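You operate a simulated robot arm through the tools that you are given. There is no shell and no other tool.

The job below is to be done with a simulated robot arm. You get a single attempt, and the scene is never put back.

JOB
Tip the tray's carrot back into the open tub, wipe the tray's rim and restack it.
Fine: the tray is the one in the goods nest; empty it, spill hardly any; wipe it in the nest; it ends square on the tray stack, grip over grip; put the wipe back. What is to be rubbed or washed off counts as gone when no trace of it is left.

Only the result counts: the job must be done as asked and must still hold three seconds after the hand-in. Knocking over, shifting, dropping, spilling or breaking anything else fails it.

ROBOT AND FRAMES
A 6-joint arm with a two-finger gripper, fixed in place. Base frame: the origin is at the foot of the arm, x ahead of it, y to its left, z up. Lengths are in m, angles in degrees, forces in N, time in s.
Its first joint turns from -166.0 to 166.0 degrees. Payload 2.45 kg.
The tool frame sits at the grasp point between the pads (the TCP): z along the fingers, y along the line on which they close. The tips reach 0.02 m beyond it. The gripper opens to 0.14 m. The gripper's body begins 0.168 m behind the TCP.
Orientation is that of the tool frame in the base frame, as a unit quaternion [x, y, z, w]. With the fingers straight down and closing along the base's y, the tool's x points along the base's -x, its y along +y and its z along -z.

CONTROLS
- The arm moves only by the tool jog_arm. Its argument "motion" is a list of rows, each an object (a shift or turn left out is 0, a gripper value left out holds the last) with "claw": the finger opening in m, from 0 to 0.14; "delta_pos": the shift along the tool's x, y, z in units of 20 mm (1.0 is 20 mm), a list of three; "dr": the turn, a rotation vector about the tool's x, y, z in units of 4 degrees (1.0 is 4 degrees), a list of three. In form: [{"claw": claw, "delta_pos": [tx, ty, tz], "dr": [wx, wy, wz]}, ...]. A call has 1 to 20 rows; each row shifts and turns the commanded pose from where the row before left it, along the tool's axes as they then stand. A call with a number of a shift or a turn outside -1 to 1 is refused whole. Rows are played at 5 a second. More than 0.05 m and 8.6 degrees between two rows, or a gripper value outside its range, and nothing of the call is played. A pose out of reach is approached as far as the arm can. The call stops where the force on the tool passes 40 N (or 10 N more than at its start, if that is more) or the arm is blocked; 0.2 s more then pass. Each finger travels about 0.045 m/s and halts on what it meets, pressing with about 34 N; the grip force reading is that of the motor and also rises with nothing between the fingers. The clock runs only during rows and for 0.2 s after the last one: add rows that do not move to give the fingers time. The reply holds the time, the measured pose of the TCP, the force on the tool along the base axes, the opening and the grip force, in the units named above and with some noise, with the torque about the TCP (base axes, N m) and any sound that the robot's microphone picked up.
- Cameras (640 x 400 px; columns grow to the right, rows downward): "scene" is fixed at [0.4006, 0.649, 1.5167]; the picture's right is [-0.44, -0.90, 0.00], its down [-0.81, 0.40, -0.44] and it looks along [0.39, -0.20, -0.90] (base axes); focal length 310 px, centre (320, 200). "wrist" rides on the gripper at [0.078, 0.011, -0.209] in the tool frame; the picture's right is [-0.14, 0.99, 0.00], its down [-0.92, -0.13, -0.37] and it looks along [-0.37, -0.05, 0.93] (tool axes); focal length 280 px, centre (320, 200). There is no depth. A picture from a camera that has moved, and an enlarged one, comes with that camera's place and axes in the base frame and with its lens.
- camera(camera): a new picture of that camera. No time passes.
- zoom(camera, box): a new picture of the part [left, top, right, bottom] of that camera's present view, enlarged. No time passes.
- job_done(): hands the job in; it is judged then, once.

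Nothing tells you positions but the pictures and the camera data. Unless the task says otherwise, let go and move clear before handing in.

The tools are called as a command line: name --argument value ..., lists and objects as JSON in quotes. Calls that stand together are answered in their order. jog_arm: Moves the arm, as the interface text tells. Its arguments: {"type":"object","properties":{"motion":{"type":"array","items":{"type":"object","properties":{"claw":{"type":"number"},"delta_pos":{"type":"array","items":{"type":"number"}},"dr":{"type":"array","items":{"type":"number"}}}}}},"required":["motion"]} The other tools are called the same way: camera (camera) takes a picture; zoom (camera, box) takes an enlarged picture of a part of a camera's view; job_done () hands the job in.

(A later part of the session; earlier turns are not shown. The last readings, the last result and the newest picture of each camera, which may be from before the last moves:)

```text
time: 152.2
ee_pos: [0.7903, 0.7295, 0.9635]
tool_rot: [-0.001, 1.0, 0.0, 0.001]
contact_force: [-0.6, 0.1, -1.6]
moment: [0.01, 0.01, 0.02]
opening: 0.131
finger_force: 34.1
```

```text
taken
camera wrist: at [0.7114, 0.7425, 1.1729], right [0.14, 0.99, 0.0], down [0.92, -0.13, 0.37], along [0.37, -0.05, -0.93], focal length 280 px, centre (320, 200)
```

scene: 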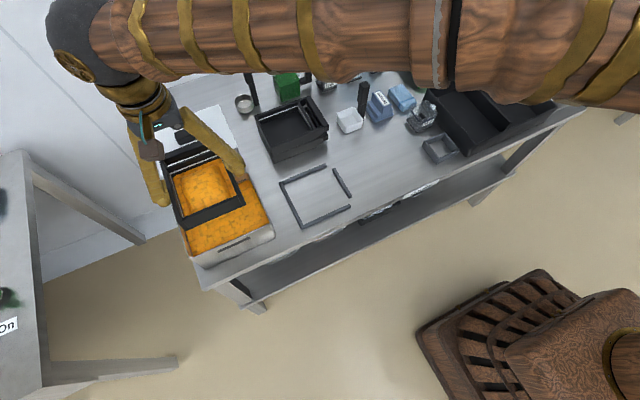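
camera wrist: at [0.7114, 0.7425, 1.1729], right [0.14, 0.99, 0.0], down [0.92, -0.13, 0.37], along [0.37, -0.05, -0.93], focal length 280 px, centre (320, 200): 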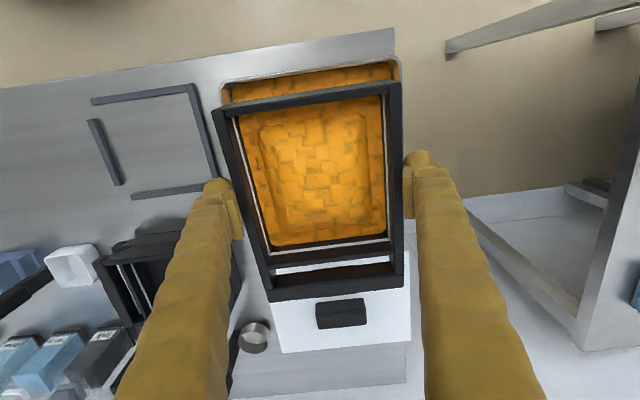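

The tray is level over the tub. I'm starting to tip slowly, moving outward so the pouring lip stays well inside the tub.

jog_arm --motion '[{"delta_pos": [-0.343, 0, 0], "dr": [0, -0.5, 0]}, {"delta_pos": [-0.342, 0, 0.012], "dr": [0, -0.5, 0]}, {"delta_pos": [-0.342, 0, 0.024], "dr": [0, -0.5, 0]}, {"delta_pos": [-0.341, 0, 0.036], "dr": [0, -0.5, 0]}, {"delta_pos": [-0.34, 0, 0.048], "dr": [0, -0.5, 0]}, {"delta_pos": [-0.338, 0, 0.06], "dr": [0, -0.5, 0]}, {"delta_pos": [0, 0, 0]}]'

camera --camera "scene"

camera --camera "wrist"

```text
time: 153.8
ee_pos: [0.8321, 0.7321, 0.9627]
tool_rot: [-0.001, 0.994, 0.0, 0.105]
contact_force: [0.5, 1.3, -1.9]
moment: [0.01, 0.01, 0.0]
opening: 0.1308
finger_force: 33.8
```

```text
taken
```

scene: 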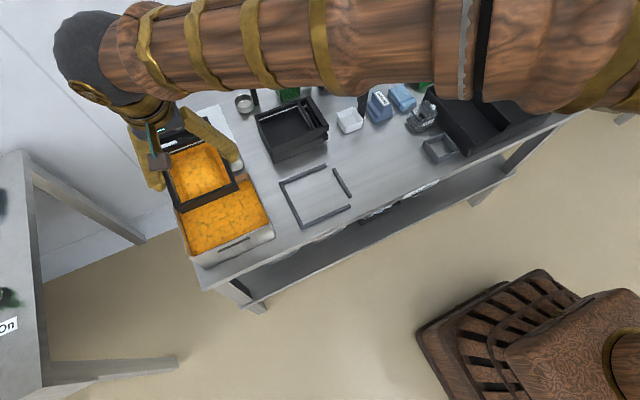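

```text
taken
camera wrist: at [0.711, 0.7431, 1.1516], right [0.13, 0.99, 0.03], down [0.82, -0.13, 0.55], along [0.55, -0.05, -0.83], focal length 280 px, centre (320, 200)
```

wrist: 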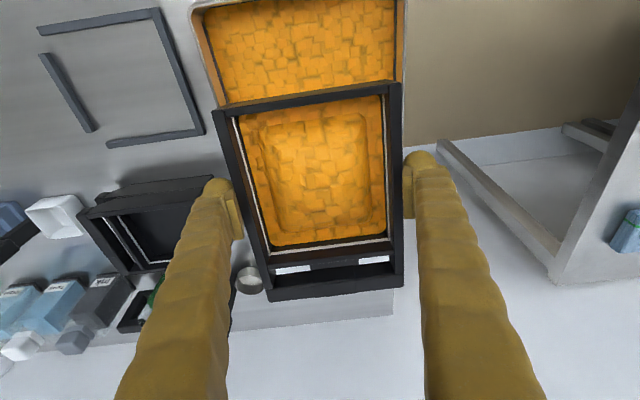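

jog_arm --motion '[{"dr": [0, -0.5, 0]}, {"dr": [0, -0.5, 0]}, {"dr": [0, -0.5, 0]}, {"dr": [0, -0.5, 0]}, {"dr": [0, -0.5, 0]}, {"dr": [0, -0.5, 0]}, {"dr": [0, -0.5, 0]}, {"dr": [0, -0.5, 0]}, {"dr": [0, -0.5, 0]}, {"dr": [0, 0, 0]}]'

camera --camera "wrist"

zoom --camera "scene" --box '[130, 110, 300, 270]'

```text
time: 156.0
ee_pos: [0.8314, 0.7303, 0.9635]
tool_rot: [-0.001, 0.966, 0.001, 0.26]
contact_force: [-0.3, 0.2, -1.7]
moment: [-0.01, 0.0, 0.01]
opening: 0.1305
finger_force: 33.9
```

```text
taken
camera wrist: at [0.6589, 0.7425, 1.1056], right [0.12, 0.99, 0.07], down [0.61, -0.13, 0.78], along [0.78, -0.05, -0.62], focal length 280 px, centre (320, 200)
```

wrist: 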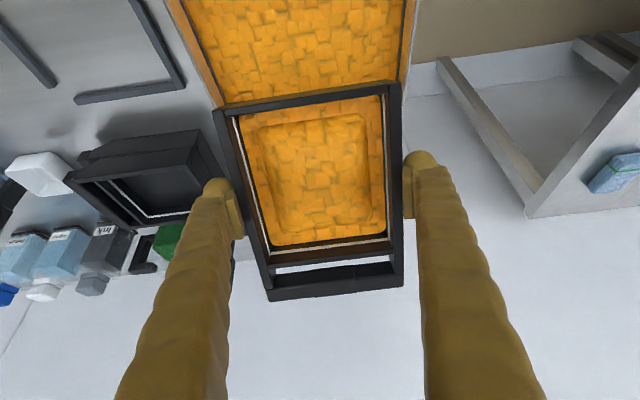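

```text
2.50 times, centred on (215, 190) of scene
camera zoom: at [0.4006, 0.649, 1.5167], right [-0.44, -0.9, 0.0], down [-0.81, 0.4, -0.44], along [0.39, -0.2, -0.9], focal length 774 px, centre (582, 225)
```

zoom: 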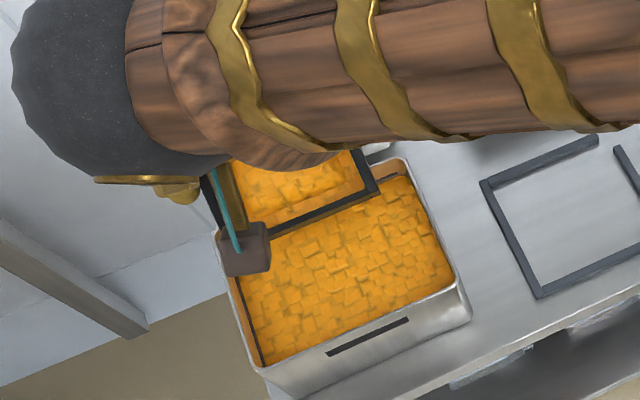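

jog_arm --motion '[{"dr": [0, -0.5, 0]}, {"dr": [0, -0.5, 0]}, {"dr": [0, -0.5, 0]}, {"dr": [0, -0.5, 0]}, {"dr": [0, -0.5, 0]}, {"dr": [0, 0, 0]}]'

camera --camera "wrist"

zoom --camera "scene" --box '[130, 110, 300, 270]'

```text
time: 157.4
ee_pos: [0.832, 0.7314, 0.963]
tool_rot: [0.0, 0.939, 0.0, 0.343]
contact_force: [0.3, -0.7, -2.2]
moment: [0.03, 0.01, 0.0]
opening: 0.1308
finger_force: 34.0
```

```text
taken
camera wrist: at [0.6372, 0.7428, 1.0735], right [0.1, 0.99, 0.09], down [0.47, -0.13, 0.88], along [0.88, -0.05, -0.48], focal length 280 px, centre (320, 200)
```

wrist: 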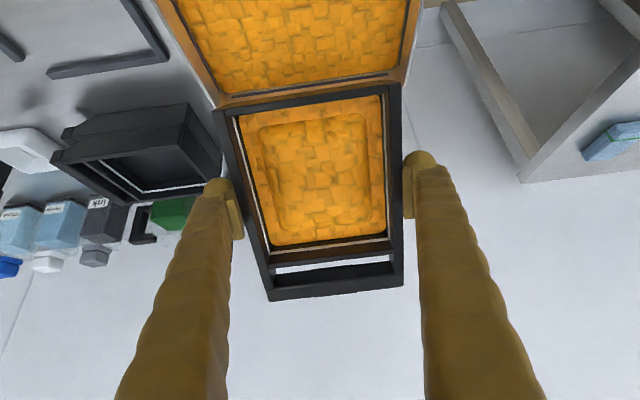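

```text
2.50 times, centred on (215, 190) of scene
camera zoom: at [0.4006, 0.649, 1.5167], right [-0.44, -0.9, 0.0], down [-0.81, 0.4, -0.44], along [0.39, -0.2, -0.9], focal length 774 px, centre (582, 225)
```

zoom: 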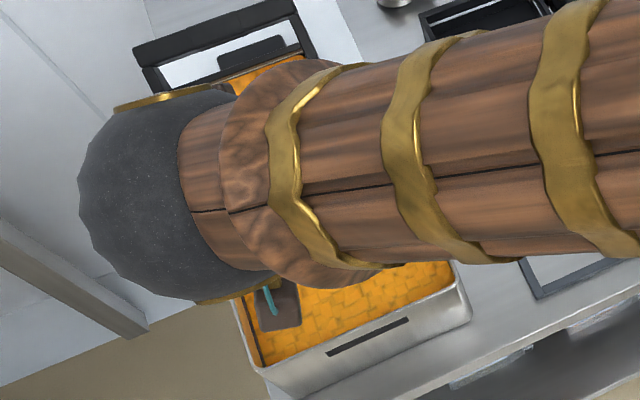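

At 40° nothing has slid yet. I'm continuing in small steps.

jog_arm --motion '[{"delta_pos": [0.06, 0, -0.06], "dr": [0, -0.5, 0]}, {"delta_pos": [0.06, 0, -0.06], "dr": [0, -0.5, 0]}, {"delta_pos": [0.06, 0, -0.06], "dr": [0, -0.5, 0]}, {"delta_pos": [0.06, 0, -0.06], "dr": [0, -0.5, 0]}, {"delta_pos": [0, 0, 0]}]'

camera --camera "wrist"

jog_arm --motion '[{"delta_pos": [0.06, 0, -0.06], "dr": [0, -0.5, 0]}, {"delta_pos": [0.06, 0, -0.06], "dr": [0, -0.5, 0]}, {"delta_pos": [0.06, 0, -0.06], "dr": [0, -0.5, 0]}, {"delta_pos": [0.06, 0, -0.06], "dr": [0, -0.5, 0]}, {"delta_pos": [0, 0, 0]}]'

camera --camera "wrist"

```text
time: 158.6
ee_pos: [0.8247, 0.7302, 0.9649]
tool_rot: [-0.001, 0.913, 0.001, 0.408]
contact_force: [0.0, 0.0, -1.6]
moment: [0.01, 0.02, -0.03]
opening: 0.1303
finger_force: 34.2
```

```text
taken
camera wrist: at [0.6167, 0.7423, 1.0454], right [0.09, 0.99, 0.1], down [0.34, -0.13, 0.93], along [0.94, -0.05, -0.35], focal length 280 px, centre (320, 200)
```

wrist: 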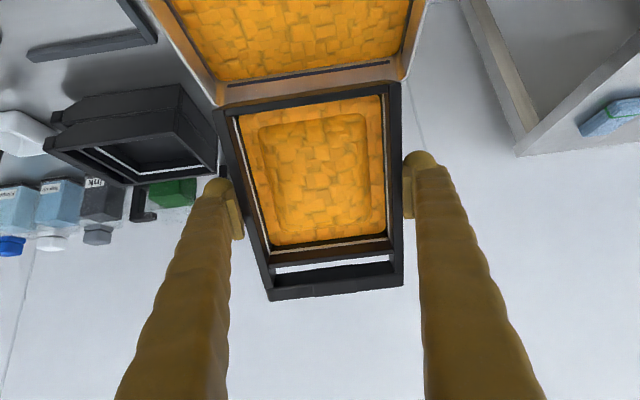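

```text
time: 159.8
ee_pos: [0.8185, 0.7303, 0.962]
tool_rot: [-0.001, 0.882, 0.001, 0.47]
contact_force: [0.3, 0.1, -1.8]
moment: [0.02, 0.01, -0.01]
opening: 0.1302
finger_force: 33.8
```

```text
taken
camera wrist: at [0.6003, 0.7421, 1.0149], right [0.07, 0.99, 0.11], down [0.21, -0.13, 0.97], along [0.98, -0.05, -0.21], focal length 280 px, centre (320, 200)
```

wrist: 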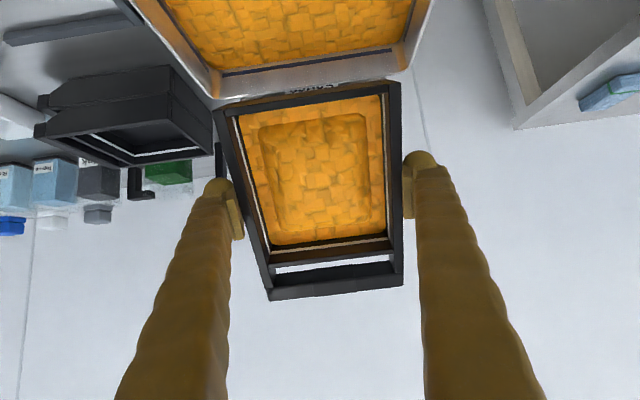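

jog_arm --motion '[{"delta_pos": [0.057, 0, -0.117], "dr": [0, -0.5, 0]}, {"delta_pos": [0.057, 0, -0.117], "dr": [0, -0.5, 0]}, {"delta_pos": [0.057, 0, -0.117], "dr": [0, -0.5, 0]}, {"delta_pos": [0.057, 0, -0.117], "dr": [0, -0.5, 0]}, {"delta_pos": [0, 0, 0]}]'

camera --camera "wrist"

jog_arm --motion '[{"delta_pos": [0.057, 0, -0.117], "dr": [0, -0.5, 0]}, {"delta_pos": [0.057, 0, -0.117], "dr": [0, -0.5, 0]}, {"delta_pos": [0, 0, 0]}]'

camera --camera "wrist"

```text
time: 161.0
ee_pos: [0.807, 0.7308, 0.9637]
tool_rot: [0.0, 0.848, 0.001, 0.531]
contact_force: [0.2, -1.0, -0.9]
moment: [0.0, 0.03, 0.02]
opening: 0.1302
finger_force: 34.1
```

```text
taken
camera wrist: at [0.5855, 0.7419, 0.985], right [0.06, 0.99, 0.12], down [0.07, -0.13, 0.99], along [1.0, -0.05, -0.08], focal length 280 px, centre (320, 200)
```

wrist: 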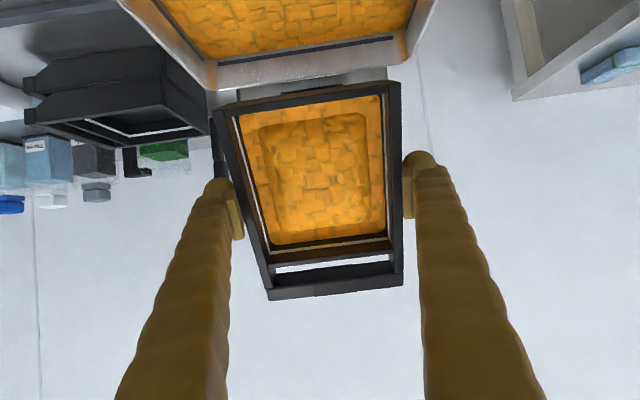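

```text
time: 161.8
ee_pos: [0.8016, 0.731, 0.9645]
tool_rot: [-0.001, 0.828, 0.0, 0.561]
contact_force: [-0.5, 0.8, -1.7]
moment: [0.05, 0.01, 0.04]
opening: 0.13
finger_force: 34.0
```

```text
taken
camera wrist: at [0.579, 0.7424, 0.9697], right [0.05, 0.99, 0.13], down [0.0, -0.13, 0.99], along [1.0, -0.05, -0.01], focal length 280 px, centre (320, 200)
```

wrist: 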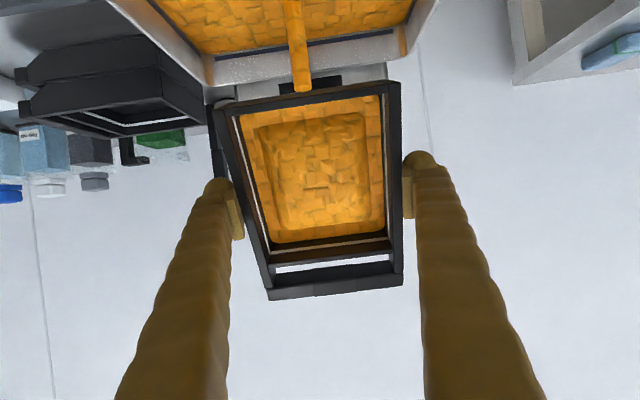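

Carrot has started to flow in a stream from the lip into the tub at about 68°. I'm holding this tilt and letting it run.

jog_arm --motion '[{}, {}, {}, {}, {}, {}, {}, {}, {}, {}]'

camera --camera "wrist"

zoom --camera "scene" --box '[130, 110, 300, 270]'

```text
time: 164.0
ee_pos: [0.8025, 0.7302, 0.9632]
tool_rot: [-0.001, 0.829, 0.001, 0.56]
contact_force: [-0.4, -0.3, -1.5]
moment: [-0.01, 0.02, -0.01]
opening: 0.1298
finger_force: 34.0
```

```text
taken
camera wrist: at [0.5791, 0.7423, 0.9697], right [0.05, 0.99, 0.13], down [0.0, -0.13, 0.99], along [1.0, -0.05, -0.01], focal length 280 px, centre (320, 200)
```

wrist: 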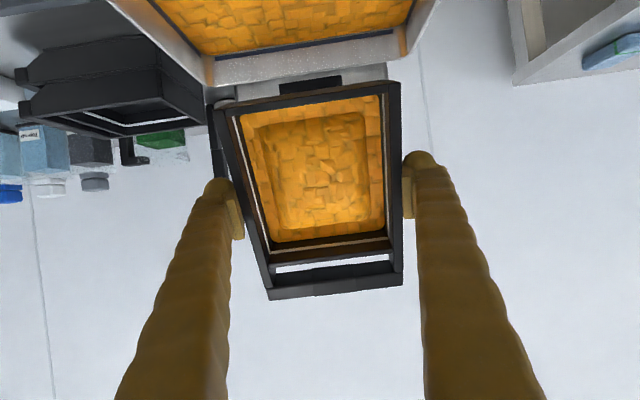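

```text
2.50 times, centred on (215, 190) of scene
camera zoom: at [0.4006, 0.649, 1.5167], right [-0.44, -0.9, 0.0], down [-0.81, 0.4, -0.44], along [0.39, -0.2, -0.9], focal length 774 px, centre (582, 225)
```

zoom: 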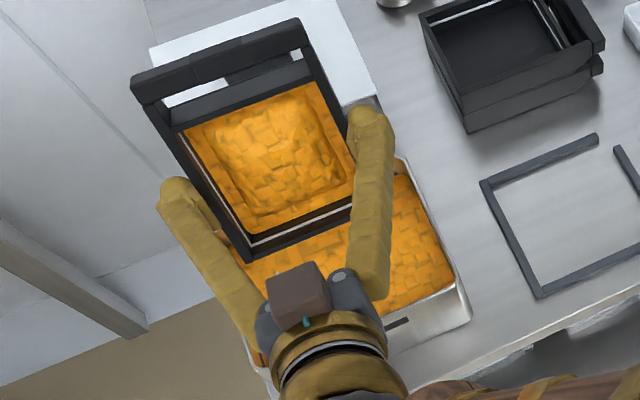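

The flow is tilt-controlled and landed in the tub. I'm continuing in small steps with pauses.

jog_arm --motion '[{"delta_pos": [0.034, 0, -0.12], "dr": [0, -0.5, 0]}, {}, {"delta_pos": [0.034, 0, -0.12], "dr": [0, -0.5, 0]}, {}, {"delta_pos": [0.034, 0, -0.12], "dr": [0, -0.5, 0]}, {}, {"delta_pos": [0.034, 0, -0.12], "dr": [0, -0.5, 0]}, {}]'

camera --camera "wrist"

zoom --camera "scene" --box '[130, 110, 300, 270]'

```text
time: 165.8
ee_pos: [0.793, 0.7291, 0.9646]
tool_rot: [-0.001, 0.787, 0.001, 0.617]
contact_force: [-0.7, -0.4, 0.0]
moment: [0.01, 0.0, 0.02]
opening: 0.1297
finger_force: 34.2
```

```text
taken
camera wrist: at [0.5706, 0.7426, 0.9392], right [0.03, 0.99, 0.13], down [-0.14, -0.13, 0.98], along [0.99, -0.05, 0.13], focal length 280 px, centre (320, 200)
```

wrist: 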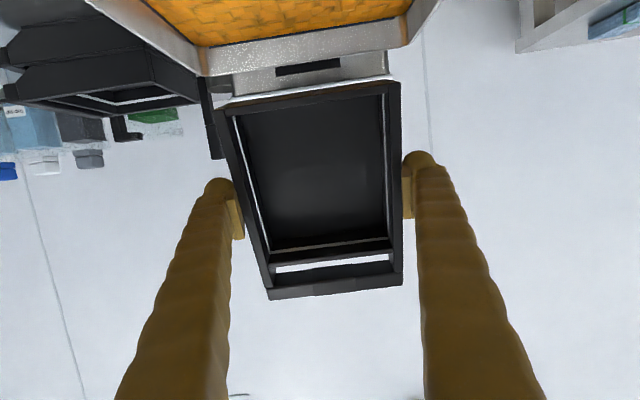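

```text
2.50 times, centred on (215, 190) of scene
camera zoom: at [0.4006, 0.649, 1.5167], right [-0.44, -0.9, 0.0], down [-0.81, 0.4, -0.44], along [0.39, -0.2, -0.9], focal length 774 px, centre (582, 225)
```

zoom: 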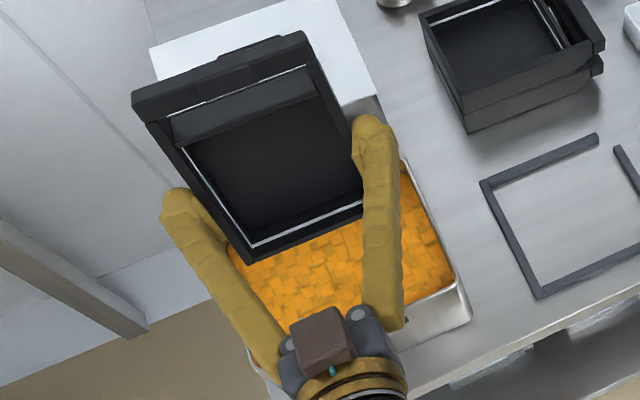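

The tray looks empty already at 76°. I'm tipping on to about 104° so nothing stays behind.

jog_arm --motion '[{"dr": [0, -0.5, 0]}, {"dr": [0, -0.5, 0]}, {"dr": [0, -1, 0]}, {"dr": [0, -1, 0]}, {"dr": [0, -1, 0]}, {"dr": [0, -1, 0]}, {"dr": [0, -1, 0]}, {"dr": [0, -1, 0]}, {}, {}, {}, {}, {}]'

camera --camera "wrist"

zoom --camera "scene" --box '[130, 110, 300, 270]'

```text
time: 168.6
ee_pos: [0.7914, 0.7307, 0.9641]
tool_rot: [0.0, 0.615, 0.001, 0.788]
contact_force: [0.4, -0.5, -0.6]
moment: [0.02, -0.01, 0.04]
opening: 0.1293
finger_force: 33.8
```

```text
taken
camera wrist: at [0.6081, 0.7426, 0.8377], right [-0.04, 0.99, 0.13], down [-0.58, -0.13, 0.8], along [0.81, -0.05, 0.58], focal length 280 px, centre (320, 200)
```

wrist: 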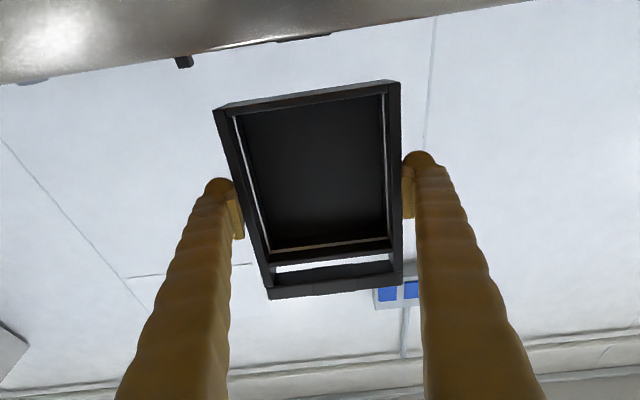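

```text
2.50 times, centred on (215, 190) of scene
camera zoom: at [0.4006, 0.649, 1.5167], right [-0.44, -0.9, 0.0], down [-0.81, 0.4, -0.44], along [0.39, -0.2, -0.9], focal length 774 px, centre (582, 225)
```

zoom: 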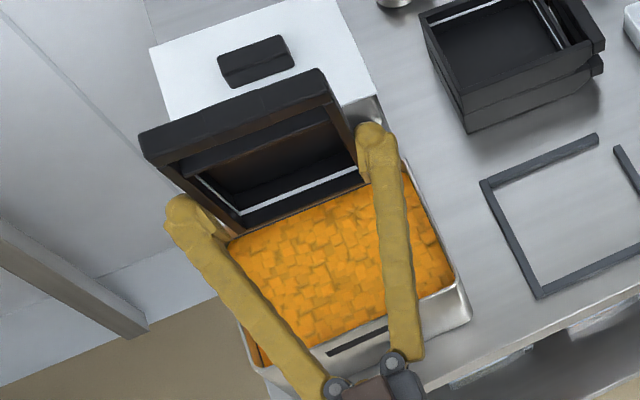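

The tray is completely empty. I'm rotating it back level over the tub and then inspecting the tub and bench for spill.

jog_arm --motion '[{"dr": [0, 1, 0]}, {"dr": [0, 1, 0]}, {"dr": [0, 1, 0]}, {"dr": [0, 1, 0]}, {"dr": [0, 1, 0]}, {"dr": [0, 1, 0]}, {"dr": [0, 1, 0]}, {"dr": [0, 1, 0]}, {"dr": [0, 1, 0]}, {"dr": [0, 1, 0]}, {"dr": [0, 1, 0]}, {"dr": [0, 1, 0]}, {"dr": [0, 1, 0]}, {"dr": [0, 1, 0]}, {"dr": [0, 1, 0]}, {"dr": [0, 1, 0]}, {"dr": [0, 1, 0]}, {"dr": [0, 1, 0]}, {"dr": [0, 1, 0]}, {"dr": [0, 1, 0]}]'

jog_arm --motion '[{"dr": [0, 1, 0]}, {"dr": [0, 1, 0]}, {"dr": [0, 1, 0]}, {"dr": [0, 1, 0]}, {"dr": [0, 1, 0]}, {"dr": [0, 1, 0]}, {"dr": [0, 0, 0]}]'

camera --camera "wrist"

camera --camera "scene"

```text
time: 172.8
ee_pos: [0.7922, 0.7304, 0.9645]
tool_rot: [-0.001, 0.978, 0.0, 0.209]
contact_force: [-0.1, 0.5, 0.0]
moment: [0.0, 0.03, 0.02]
opening: 0.1289
finger_force: 33.9
```

```text
time: 174.4
ee_pos: [0.7927, 0.7309, 0.9648]
tool_rot: [-0.001, 1.0, 0.0, 0.001]
contact_force: [-0.1, 0.4, 0.1]
moment: [0.01, 0.0, 0.0]
opening: 0.1285
finger_force: 34.1
```

```text
taken
camera wrist: at [0.7139, 0.7426, 1.1739], right [0.14, 0.99, 0.0], down [0.92, -0.13, 0.37], along [0.37, -0.05, -0.93], focal length 280 px, centre (320, 200)
```

wrist: 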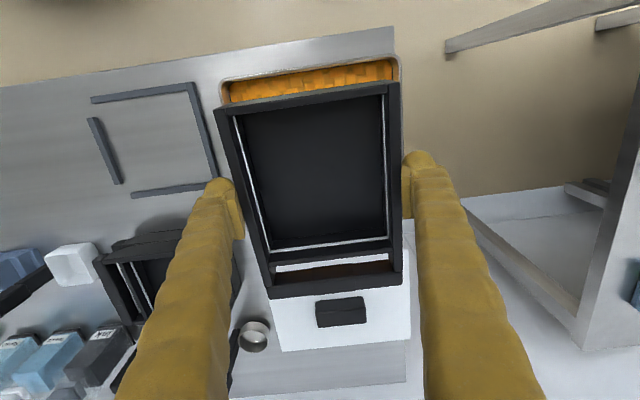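

```text
taken
```

scene: 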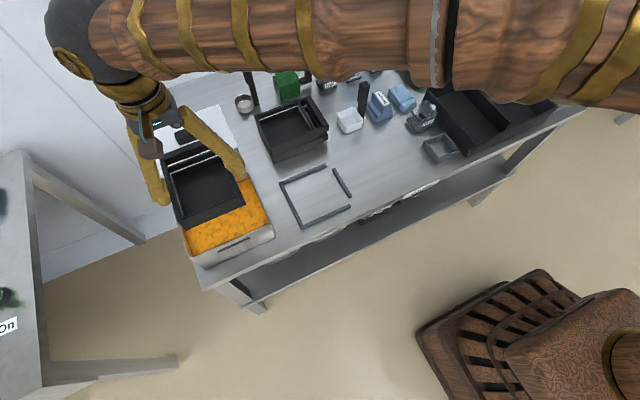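

The tray is empty and clean, and I see no spill. I'm going back toward the nest area and turning it so its grip faces −y again, the same way as the stack.

jog_arm --motion '[{"delta_pos": [0.15, -0.5, 0]}, {"delta_pos": [0.15, -1, 0]}, {"delta_pos": [0.15, -1, 0]}, {"delta_pos": [0.15, -1, 0]}, {"delta_pos": [0.15, -1, 0]}, {"delta_pos": [0.15, -1, 0]}, {"delta_pos": [0.15, -1, 0]}, {"delta_pos": [0.15, -1, 0]}, {"delta_pos": [0.15, -1, 0]}, {"delta_pos": [0.15, -1, 0]}, {"delta_pos": [0.15, -1, 0]}, {"delta_pos": [0, -1, 0]}, {"delta_pos": [0, -1, 0]}, {"delta_pos": [0, 0, 0]}]'

jog_arm --motion '[{"dr": [0, 0, 0.5]}, {"dr": [0, 0, 1]}, {"dr": [0, 0, 1]}, {"dr": [0, 0, 1]}, {"dr": [0, 0, 1]}, {"dr": [0, 0, 1]}, {"dr": [0, 0, 1]}, {"dr": [0, 0, 1]}, {"dr": [0, 0, 1]}, {"dr": [0, 0, 1]}, {"dr": [0, 0, 1]}, {"dr": [0, 0, 1]}, {"dr": [0, 0, 1]}, {"dr": [0, 0, 1]}, {"dr": [0, 0, 1]}, {"dr": [0, 0, 1]}, {"dr": [0, 0, 1]}, {"dr": [0, 0, 1]}, {"dr": [0, 0, 1]}, {"dr": [0, 0, 1]}]'

jog_arm --motion '[{"dr": [0, 0, 1]}, {"dr": [0, 0, 1]}, {"dr": [0, 0, 1]}, {}]'

camera --camera "wrist"

camera --camera "scene"

```text
time: 177.4
ee_pos: [0.7606, 0.4804, 0.964]
tool_rot: [-0.001, 1.0, 0.0, 0.002]
contact_force: [-0.2, 0.6, -0.6]
moment: [-0.01, 0.0, -0.01]
opening: 0.1288
finger_force: 34.0
```

```text
time: 181.6
ee_pos: [0.76, 0.4799, 0.9649]
tool_rot: [0.629, 0.778, 0.001, 0.001]
contact_force: [0.8, -0.1, -0.6]
moment: [-0.02, -0.01, 0.0]
opening: 0.1287
finger_force: 34.6
```

```text
time: 182.6
ee_pos: [0.7594, 0.4796, 0.9648]
tool_rot: [0.706, 0.708, 0.001, 0.001]
contact_force: [0.5, 0.6, -0.9]
moment: [0.0, 0.05, 0.04]
opening: 0.1291
finger_force: 33.6
```

```text
taken
camera wrist: at [0.77, 0.5592, 1.1735], right [0.99, -0.14, 0.0], down [-0.13, -0.92, 0.37], along [-0.05, -0.36, -0.93], focal length 280 px, centre (320, 200)
```

wrist: 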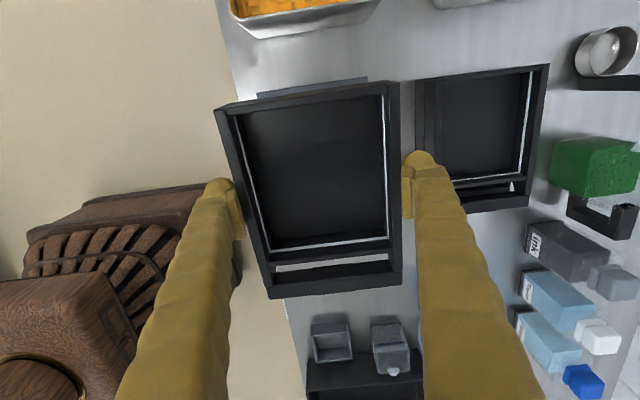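

```text
taken
```

scene: 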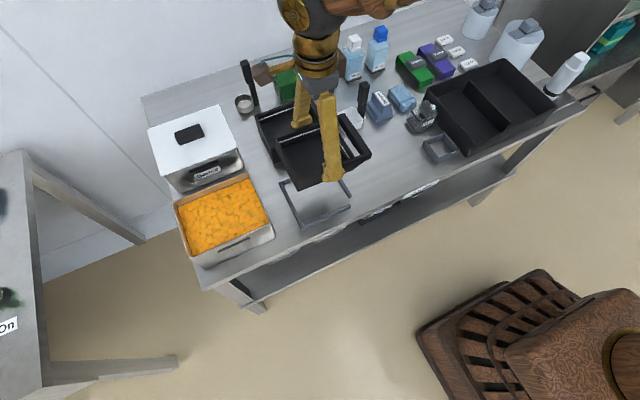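

zoom --camera "scene" --box '[150, 150, 310, 280]'

zoom --camera "scene" --box '[260, 115, 390, 200]'

zoom --camera "wrist" --box '[200, 70, 420, 310]'

zoom --camera "wrist" --box '[395, 50, 565, 220]'

```text
3.08 times, centred on (230, 215) of scene
camera zoom: at [0.4006, 0.649, 1.5167], right [-0.44, -0.9, 0.0], down [-0.81, 0.4, -0.44], along [0.39, -0.2, -0.9], focal length 952 px, centre (597, 154)
```

zoom: 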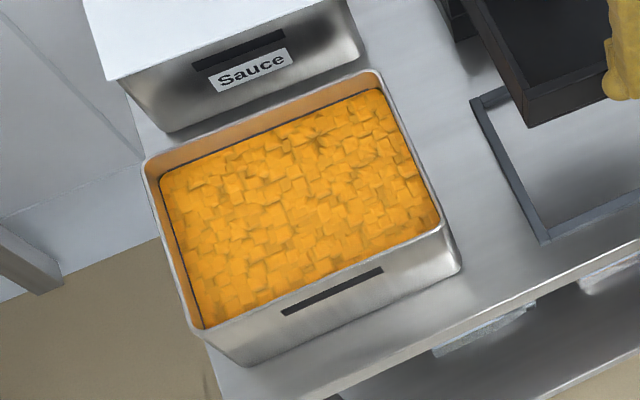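

```text
4.71 times, centred on (325, 158) of scene
camera zoom: at [0.4006, 0.649, 1.5167], right [-0.44, -0.9, 0.0], down [-0.81, 0.4, -0.44], along [0.39, -0.2, -0.9], focal length 1456 px, centre (296, 400)
```

zoom: 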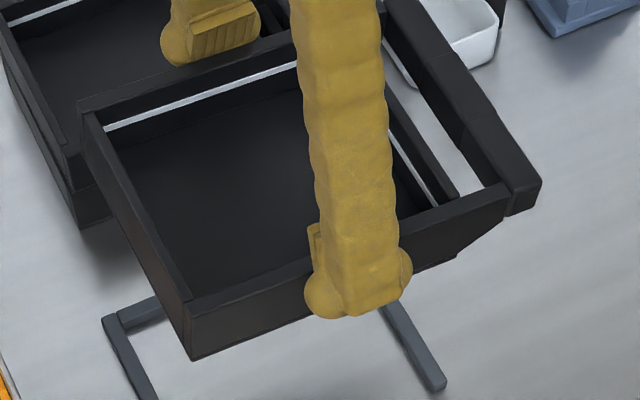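

```text
1.67 times, centred on (310, 190) of wrist
camera zoom: at [0.77, 0.5592, 1.1735], right [0.99, -0.14, 0.0], down [-0.13, -0.92, 0.37], along [-0.05, -0.36, -0.93], focal length 467 px, centre (337, 217)
```

zoom: 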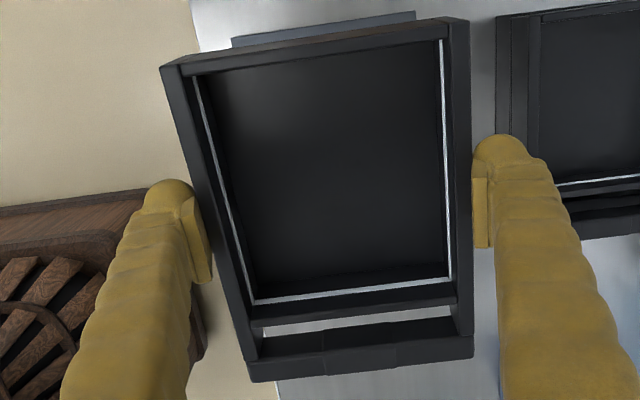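

```text
2.35 times, centred on (480, 135) of wrist
camera zoom: at [0.77, 0.5592, 1.1735], right [0.99, -0.14, 0.0], down [-0.13, -0.92, 0.37], along [-0.05, -0.36, -0.93], focal length 660 px, centre (-56, 353)
```

zoom: 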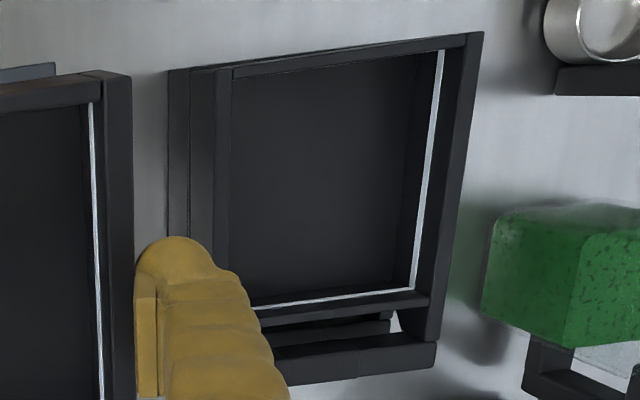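

There is no spill around the tub. I'm now extending toward the stack at height to check that this grip can reach above it.

jog_arm --motion '[{"delta_pos": [0, 0.5, 0]}, {"delta_pos": [0, 1, 0]}, {"delta_pos": [0, 1, 0]}, {"delta_pos": [0, 1, 0]}, {"delta_pos": [0, 1, 0]}, {"delta_pos": [0, 1, 0]}, {"delta_pos": [0, 1, 0]}, {"delta_pos": [0, 1, 0]}, {"delta_pos": [0, 0.5, 0]}, {"delta_pos": [0, 0, 0]}]'

camera --camera "wrist"

camera --camera "scene"

```text
time: 184.8
ee_pos: [0.9221, 0.4817, 0.9641]
tool_rot: [0.707, 0.708, 0.0, 0.001]
contact_force: [0.5, 0.0, -0.6]
moment: [0.02, 0.0, 0.0]
opening: 0.1287
finger_force: 33.8
```

```text
taken
camera wrist: at [0.9311, 0.5608, 1.1733], right [0.99, -0.14, 0.0], down [-0.13, -0.92, 0.37], along [-0.05, -0.36, -0.93], focal length 280 px, centre (320, 200)
```

wrist: 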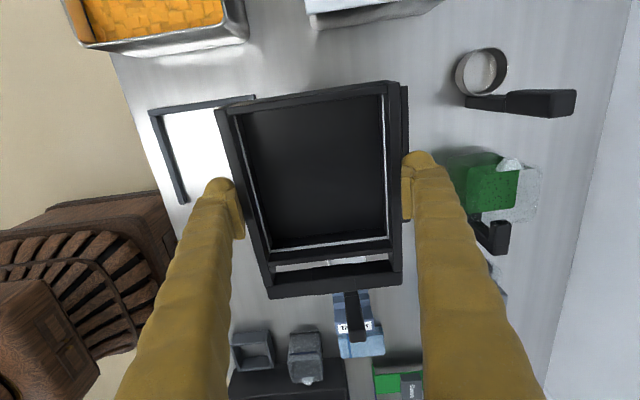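

```text
taken
```

scene: 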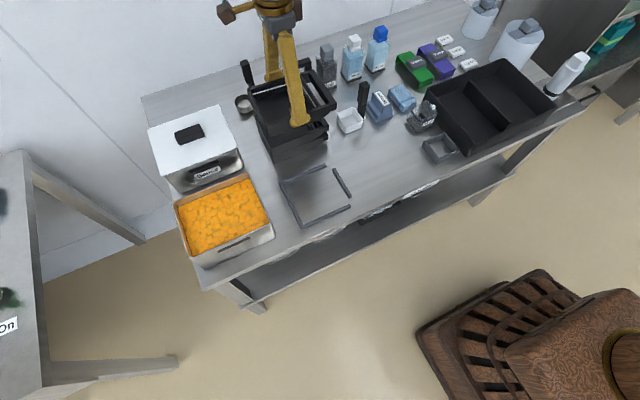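

The reach is fine. Triangulation shows the tray is pitched about 5–6° in the grip, with its plain end high, because it was gripped while resting on the nest border. I'm tilting the hand to level it, then verifying.

jog_arm --motion '[{"dr": [0, -0.7, 0]}, {"dr": [0, -0.6, 0]}, {}]'

zoom --camera "scene" --box '[230, 50, 360, 180]'

zoom --camera "wrist" --box '[200, 70, 420, 310]'

```text
time: 185.6
ee_pos: [0.921, 0.4811, 0.9637]
tool_rot: [0.706, 0.707, -0.032, 0.033]
contact_force: [-0.4, 0.3, -1.8]
moment: [0.0, 0.0, 0.03]
opening: 0.1289
finger_force: 33.7
```

```text
3.08 times, centred on (295, 115) of scene
camera zoom: at [0.4006, 0.649, 1.5167], right [-0.44, -0.9, 0.0], down [-0.81, 0.4, -0.44], along [0.39, -0.2, -0.9], focal length 952 px, centre (397, 462)
```

zoom: 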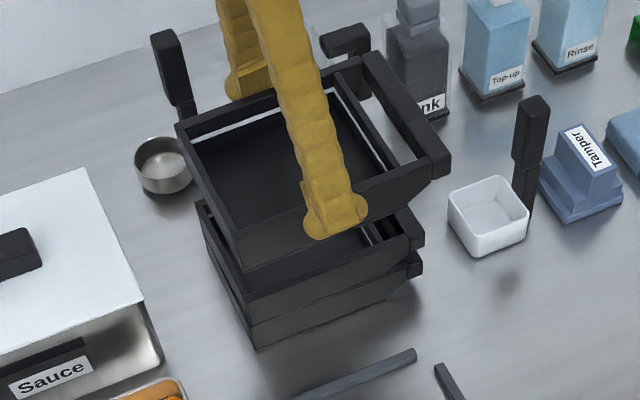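

```text
1.67 times, centred on (310, 190) of wrist
camera zoom: at [0.9308, 0.5794, 1.1658], right [0.99, -0.14, 0.01], down [-0.13, -0.88, 0.45], along [-0.05, -0.45, -0.89], focal length 467 px, centre (337, 217)
```

zoom: 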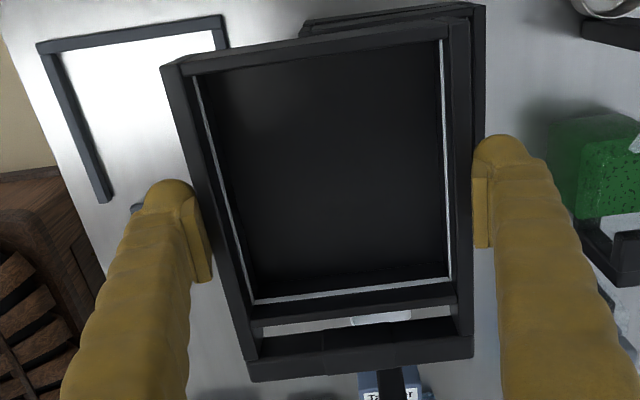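

zoom --camera "scene" --box '[240, 80, 330, 136]'

zoom --camera "scene" --box '[250, 110, 340, 166]'

zoom --camera "scene" --box '[280, 60, 350, 104]'

```text
7.11 times, centred on (285, 108) of scene
camera zoom: at [0.4006, 0.649, 1.5167], right [-0.44, -0.9, 0.0], down [-0.81, 0.4, -0.44], along [0.39, -0.2, -0.9], focal length 2201 px, centre (569, 854)
```

zoom: 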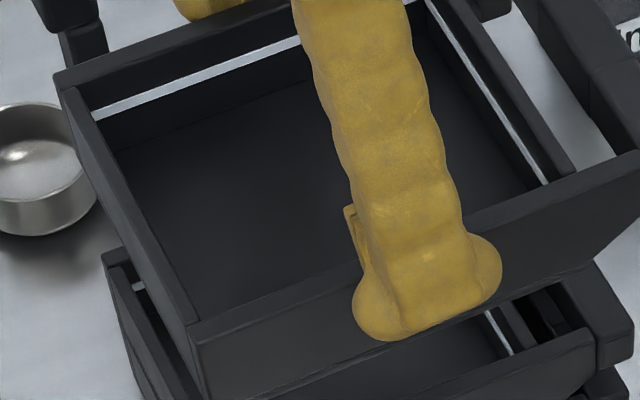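

```text
7.11 times, centred on (295, 138) of scene
camera zoom: at [0.4006, 0.649, 1.5167], right [-0.44, -0.9, 0.0], down [-0.81, 0.4, -0.44], along [0.39, -0.2, -0.9], focal length 2201 px, centre (498, 641)
```

zoom: 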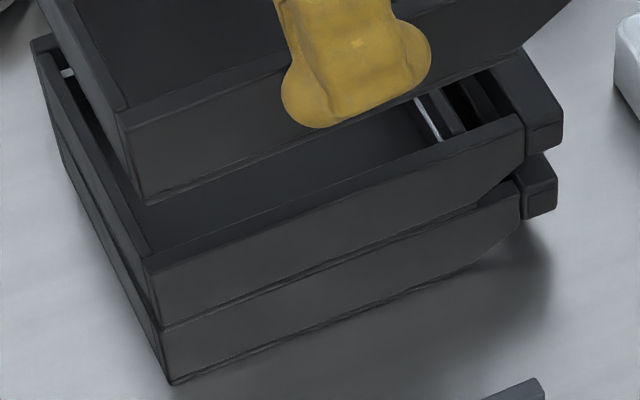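

```text
9.09 times, centred on (315, 82) of scene
camera zoom: at [0.4006, 0.649, 1.5167], right [-0.44, -0.9, 0.0], down [-0.81, 0.4, -0.44], along [0.39, -0.2, -0.9], focal length 2813 px, centre (366, 1273)
```

zoom: 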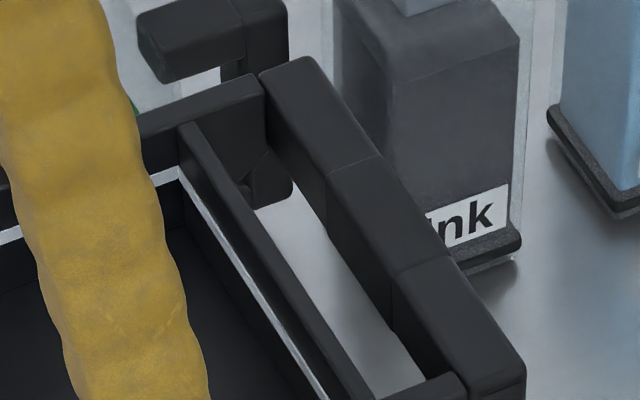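

zoom --camera "scene" --box '[255, 110, 295, 150]'

zoom --camera "scene" --box '[310, 80, 350, 120]'

zoom --camera "wrist" --box '[290, 50, 430, 140]'

```text
10.00 times, centred on (275, 130) of scene
camera zoom: at [0.4006, 0.649, 1.5167], right [-0.44, -0.9, 0.0], down [-0.81, 0.4, -0.44], along [0.39, -0.2, -0.9], focal length 3094 px, centre (770, 900)
```

zoom: 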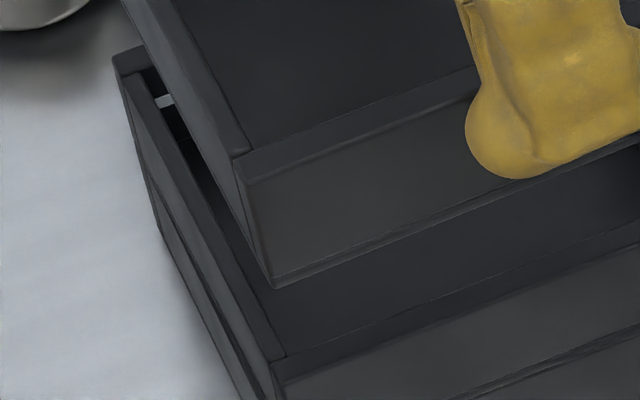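

```text
10.00 times, centred on (330, 100) of scene
camera zoom: at [0.4006, 0.649, 1.5167], right [-0.44, -0.9, 0.0], down [-0.81, 0.4, -0.44], along [0.39, -0.2, -0.9], focal length 3094 px, centre (220, 1200)
```

zoom: 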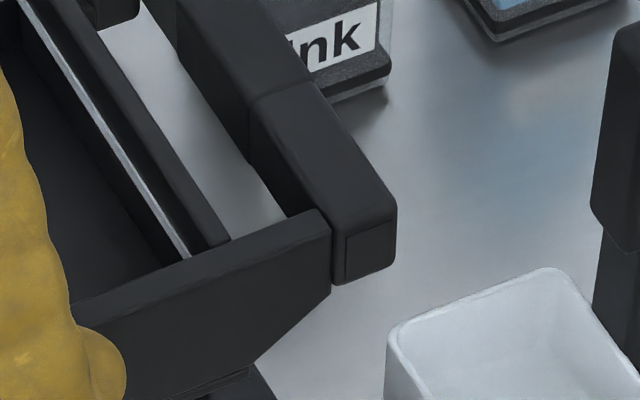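

```text
4.44 times, centred on (360, 95) of wrist
camera zoom: at [0.9308, 0.5794, 1.1658], right [0.99, -0.14, 0.01], down [-0.13, -0.88, 0.45], along [-0.05, -0.45, -0.89], focal length 1246 px, centre (142, 667)
```

zoom: 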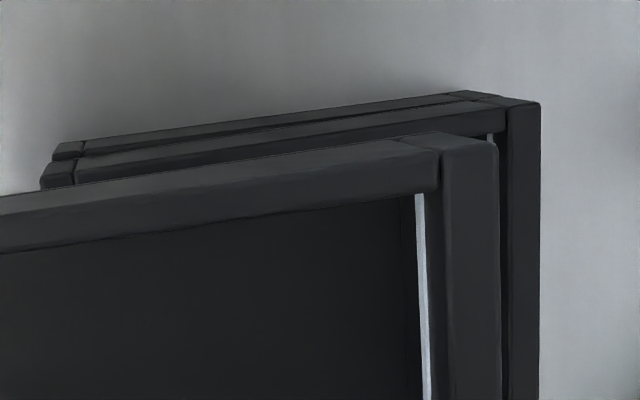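

The tray is square in yaw but slightly over-corrected in pitch (about 1.5°). I'm trimming that and moving directly above the stack at height, then re-checking.

jog_arm --motion '[{"dr": [0, 0.37, 0]}, {"delta_pos": [-0.15, 0.8, 0.01]}, {"delta_pos": [-0.15, 0.9, 0.01]}, {"delta_pos": [-0.15, 0.78, 0.01]}, {}, {}]'

zoom --camera "wrist" --box '[200, 70, 420, 310]'

zoom --camera "wrist" --box '[290, 50, 430, 140]'

zoom --camera "scene" --box '[240, 60, 350, 170]'

```text
time: 187.0
ee_pos: [0.9705, 0.472, 0.9648]
tool_rot: [0.706, 0.707, -0.022, 0.023]
contact_force: [-0.6, -0.1, -1.0]
moment: [0.0, -0.03, 0.02]
opening: 0.1287
finger_force: 34.0
```

```text
1.67 times, centred on (310, 190) of wrist
camera zoom: at [0.9805, 0.565, 1.169], right [0.99, -0.14, 0.01], down [-0.13, -0.9, 0.43], along [-0.05, -0.42, -0.9], focal length 467 px, centre (337, 217)
```

zoom: 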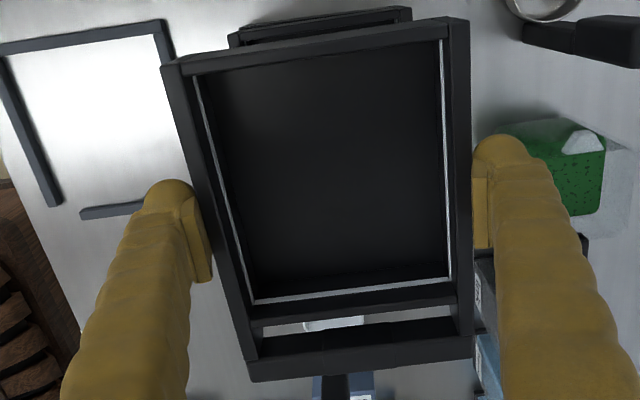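

```text
4.44 times, centred on (360, 95) of wrist
camera zoom: at [0.9805, 0.565, 1.169], right [0.99, -0.14, 0.01], down [-0.13, -0.9, 0.43], along [-0.05, -0.42, -0.9], focal length 1246 px, centre (142, 667)
```

zoom: 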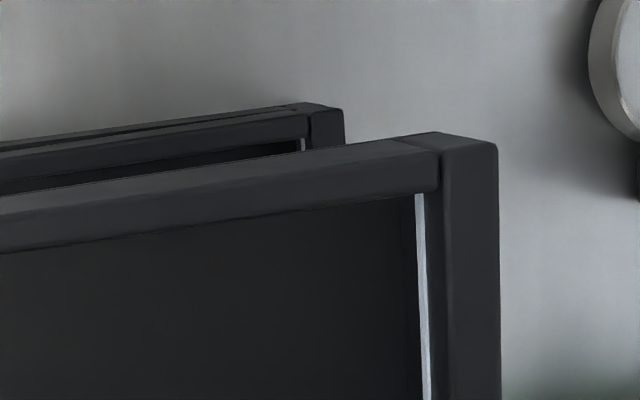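

```text
3.64 times, centred on (295, 115) of scene
camera zoom: at [0.4006, 0.649, 1.5167], right [-0.44, -0.9, 0.0], down [-0.81, 0.4, -0.44], along [0.39, -0.2, -0.9], focal length 1125 px, centre (411, 509)
```

zoom: 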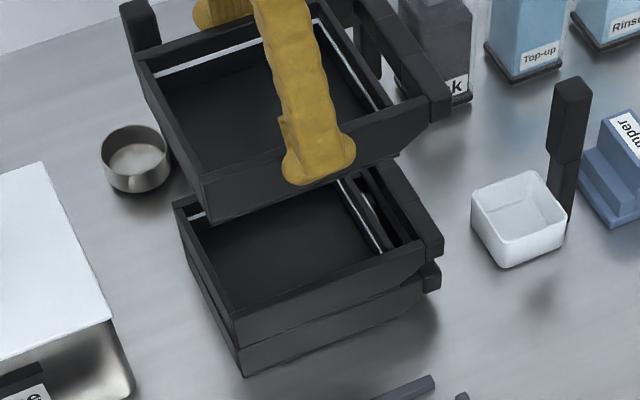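

Horizontal alignment over the stack is within about 1–2 mm. I'm checking the pitch once more.

zoom --camera "scene" --box '[250, 90, 300, 130]'

zoom --camera "scene" --box '[310, 65, 360, 105]'

zoom --camera "scene" --box '[265, 115, 355, 175]'

```text
10.00 times, centred on (275, 110) of scene
camera zoom: at [0.4006, 0.649, 1.5167], right [-0.44, -0.9, 0.0], down [-0.81, 0.4, -0.44], along [0.39, -0.2, -0.9], focal length 3094 px, centre (770, 1100)
```

zoom: 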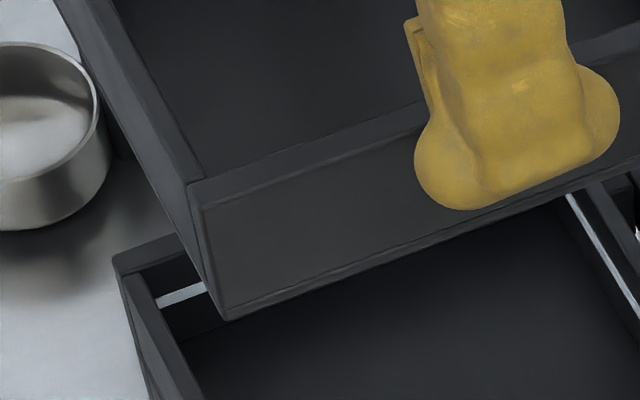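

```text
10.00 times, centred on (335, 85) of scene
camera zoom: at [0.4006, 0.649, 1.5167], right [-0.44, -0.9, 0.0], down [-0.81, 0.4, -0.44], along [0.39, -0.2, -0.9], focal length 3094 px, centre (170, 1350)
```

zoom: 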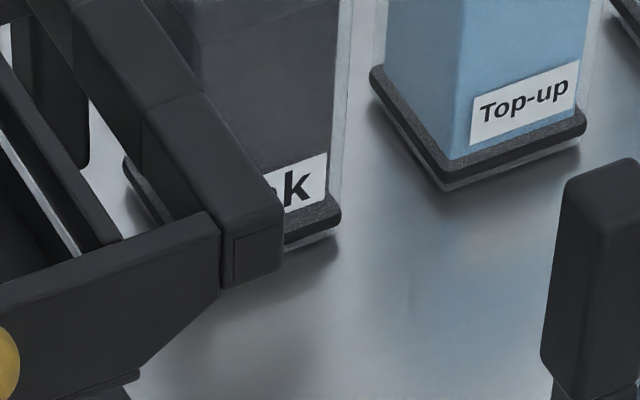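

```text
6.67 times, centred on (310, 145) of scene
camera zoom: at [0.4006, 0.649, 1.5167], right [-0.44, -0.9, 0.0], down [-0.81, 0.4, -0.44], along [0.39, -0.2, -0.9], focal length 2063 px, centre (387, 567)
```

zoom: 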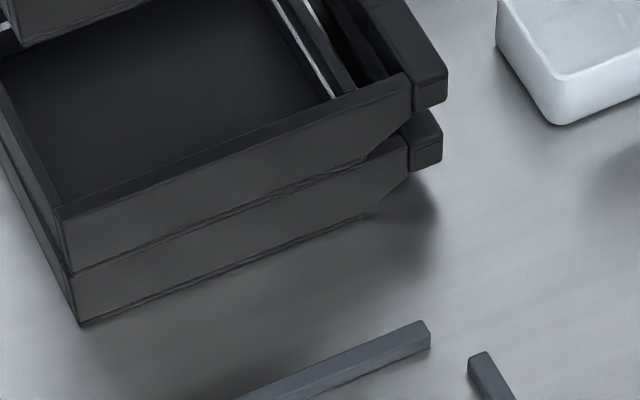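

The tray is level and parallel to the stack. I'm lowering it in stages.

jog_arm --motion '[{"delta_pos": [0.1, -0.03, 0.5], "dr": [0, 0, -0.08]}, {"delta_pos": [0.064, 0, 0.998]}, {"delta_pos": [0.064, 0, 0.998]}, {"delta_pos": [0.064, 0, 0.998]}, {"delta_pos": [0.032, 0, 0.5]}, {}, {}]'

zoom --camera "scene" --box '[240, 70, 350, 170]'

zoom --camera "wrist" --box '[200, 50, 430, 310]'

```text
time: 188.6
ee_pos: [0.9698, 0.473, 0.8838]
tool_rot: [0.705, 0.709, -0.022, 0.023]
contact_force: [-1.0, 0.3, -0.3]
moment: [0.0, 0.01, 0.0]
opening: 0.1286
finger_force: 33.6
```

```text
4.00 times, centred on (295, 120) of scene
camera zoom: at [0.4006, 0.649, 1.5167], right [-0.44, -0.9, 0.0], down [-0.81, 0.4, -0.44], along [0.39, -0.2, -0.9], focal length 1238 px, centre (420, 520)
```

zoom: 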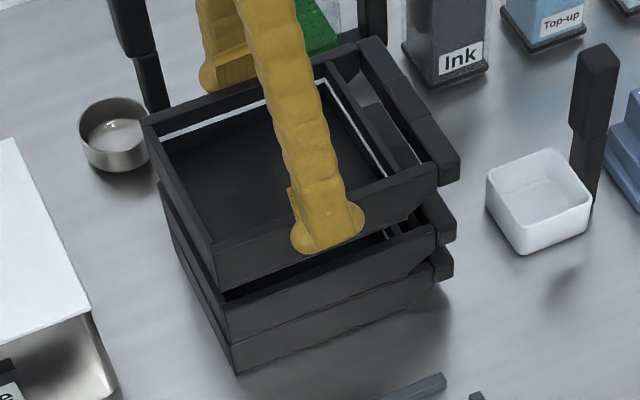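

```text
1.54 times, centred on (315, 180) of wrist
camera zoom: at [0.979, 0.5665, 1.0872], right [0.99, -0.13, 0.01], down [-0.12, -0.9, 0.43], along [-0.05, -0.42, -0.9], focal length 431 px, centre (328, 231)
```

zoom: 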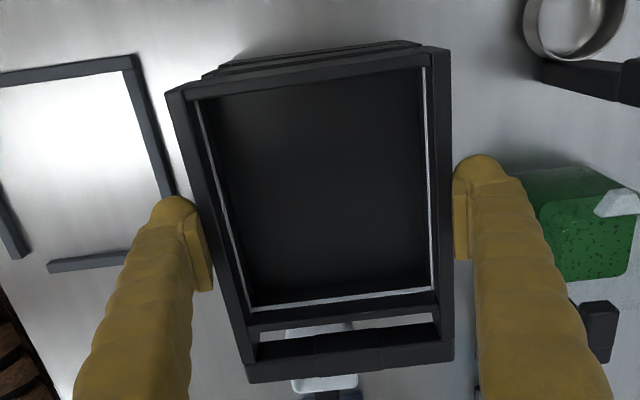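

Alignment with the stack is within about 1 mm on both corners. I'm continuing down gently until contact.

jog_arm --motion '[{"delta_pos": [0.032, 0, 0.5]}, {"delta_pos": [0.019, 0, 0.3]}, {}]'

jog_arm --motion '[{"delta_pos": [0.0064, 0, 0.1]}, {"delta_pos": [0.0064, 0, 0.1]}, {}]'

jog_arm --motion '[{"delta_pos": [0.0064, 0, 0.1]}, {}]'

zoom --camera "scene" --box '[240, 70, 350, 170]'

```text
time: 189.4
ee_pos: [0.9684, 0.472, 0.8681]
tool_rot: [0.704, 0.709, -0.021, 0.023]
contact_force: [-0.7, 0.4, -0.9]
moment: [-0.02, 0.0, 0.04]
opening: 0.1288
finger_force: 33.7
```

```text
time: 190.2
ee_pos: [0.9688, 0.4722, 0.8639]
tool_rot: [0.705, 0.709, -0.023, 0.024]
contact_force: [0.5, 0.6, -0.3]
moment: [0.0, -0.02, 0.01]
opening: 0.1288
finger_force: 33.9
```

```text
time: 190.8
ee_pos: [0.9691, 0.4711, 0.8612]
tool_rot: [0.704, 0.71, -0.022, 0.023]
contact_force: [0.1, 0.5, -1.5]
moment: [0.01, -0.03, 0.0]
opening: 0.1287
finger_force: 34.1
```

```text
4.00 times, centred on (295, 120) of scene
camera zoom: at [0.4006, 0.649, 1.5167], right [-0.44, -0.9, 0.0], down [-0.81, 0.4, -0.44], along [0.39, -0.2, -0.9], focal length 1238 px, centre (420, 520)
```

zoom: 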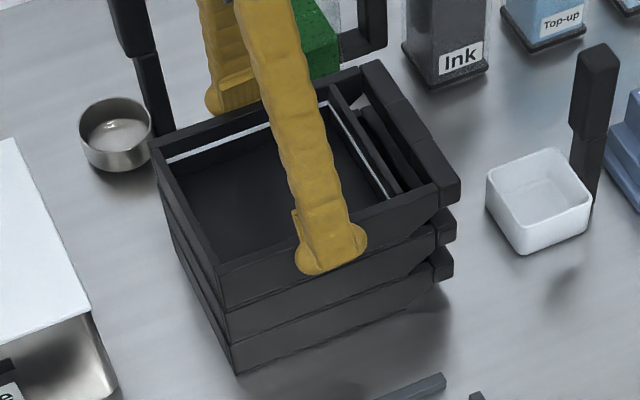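

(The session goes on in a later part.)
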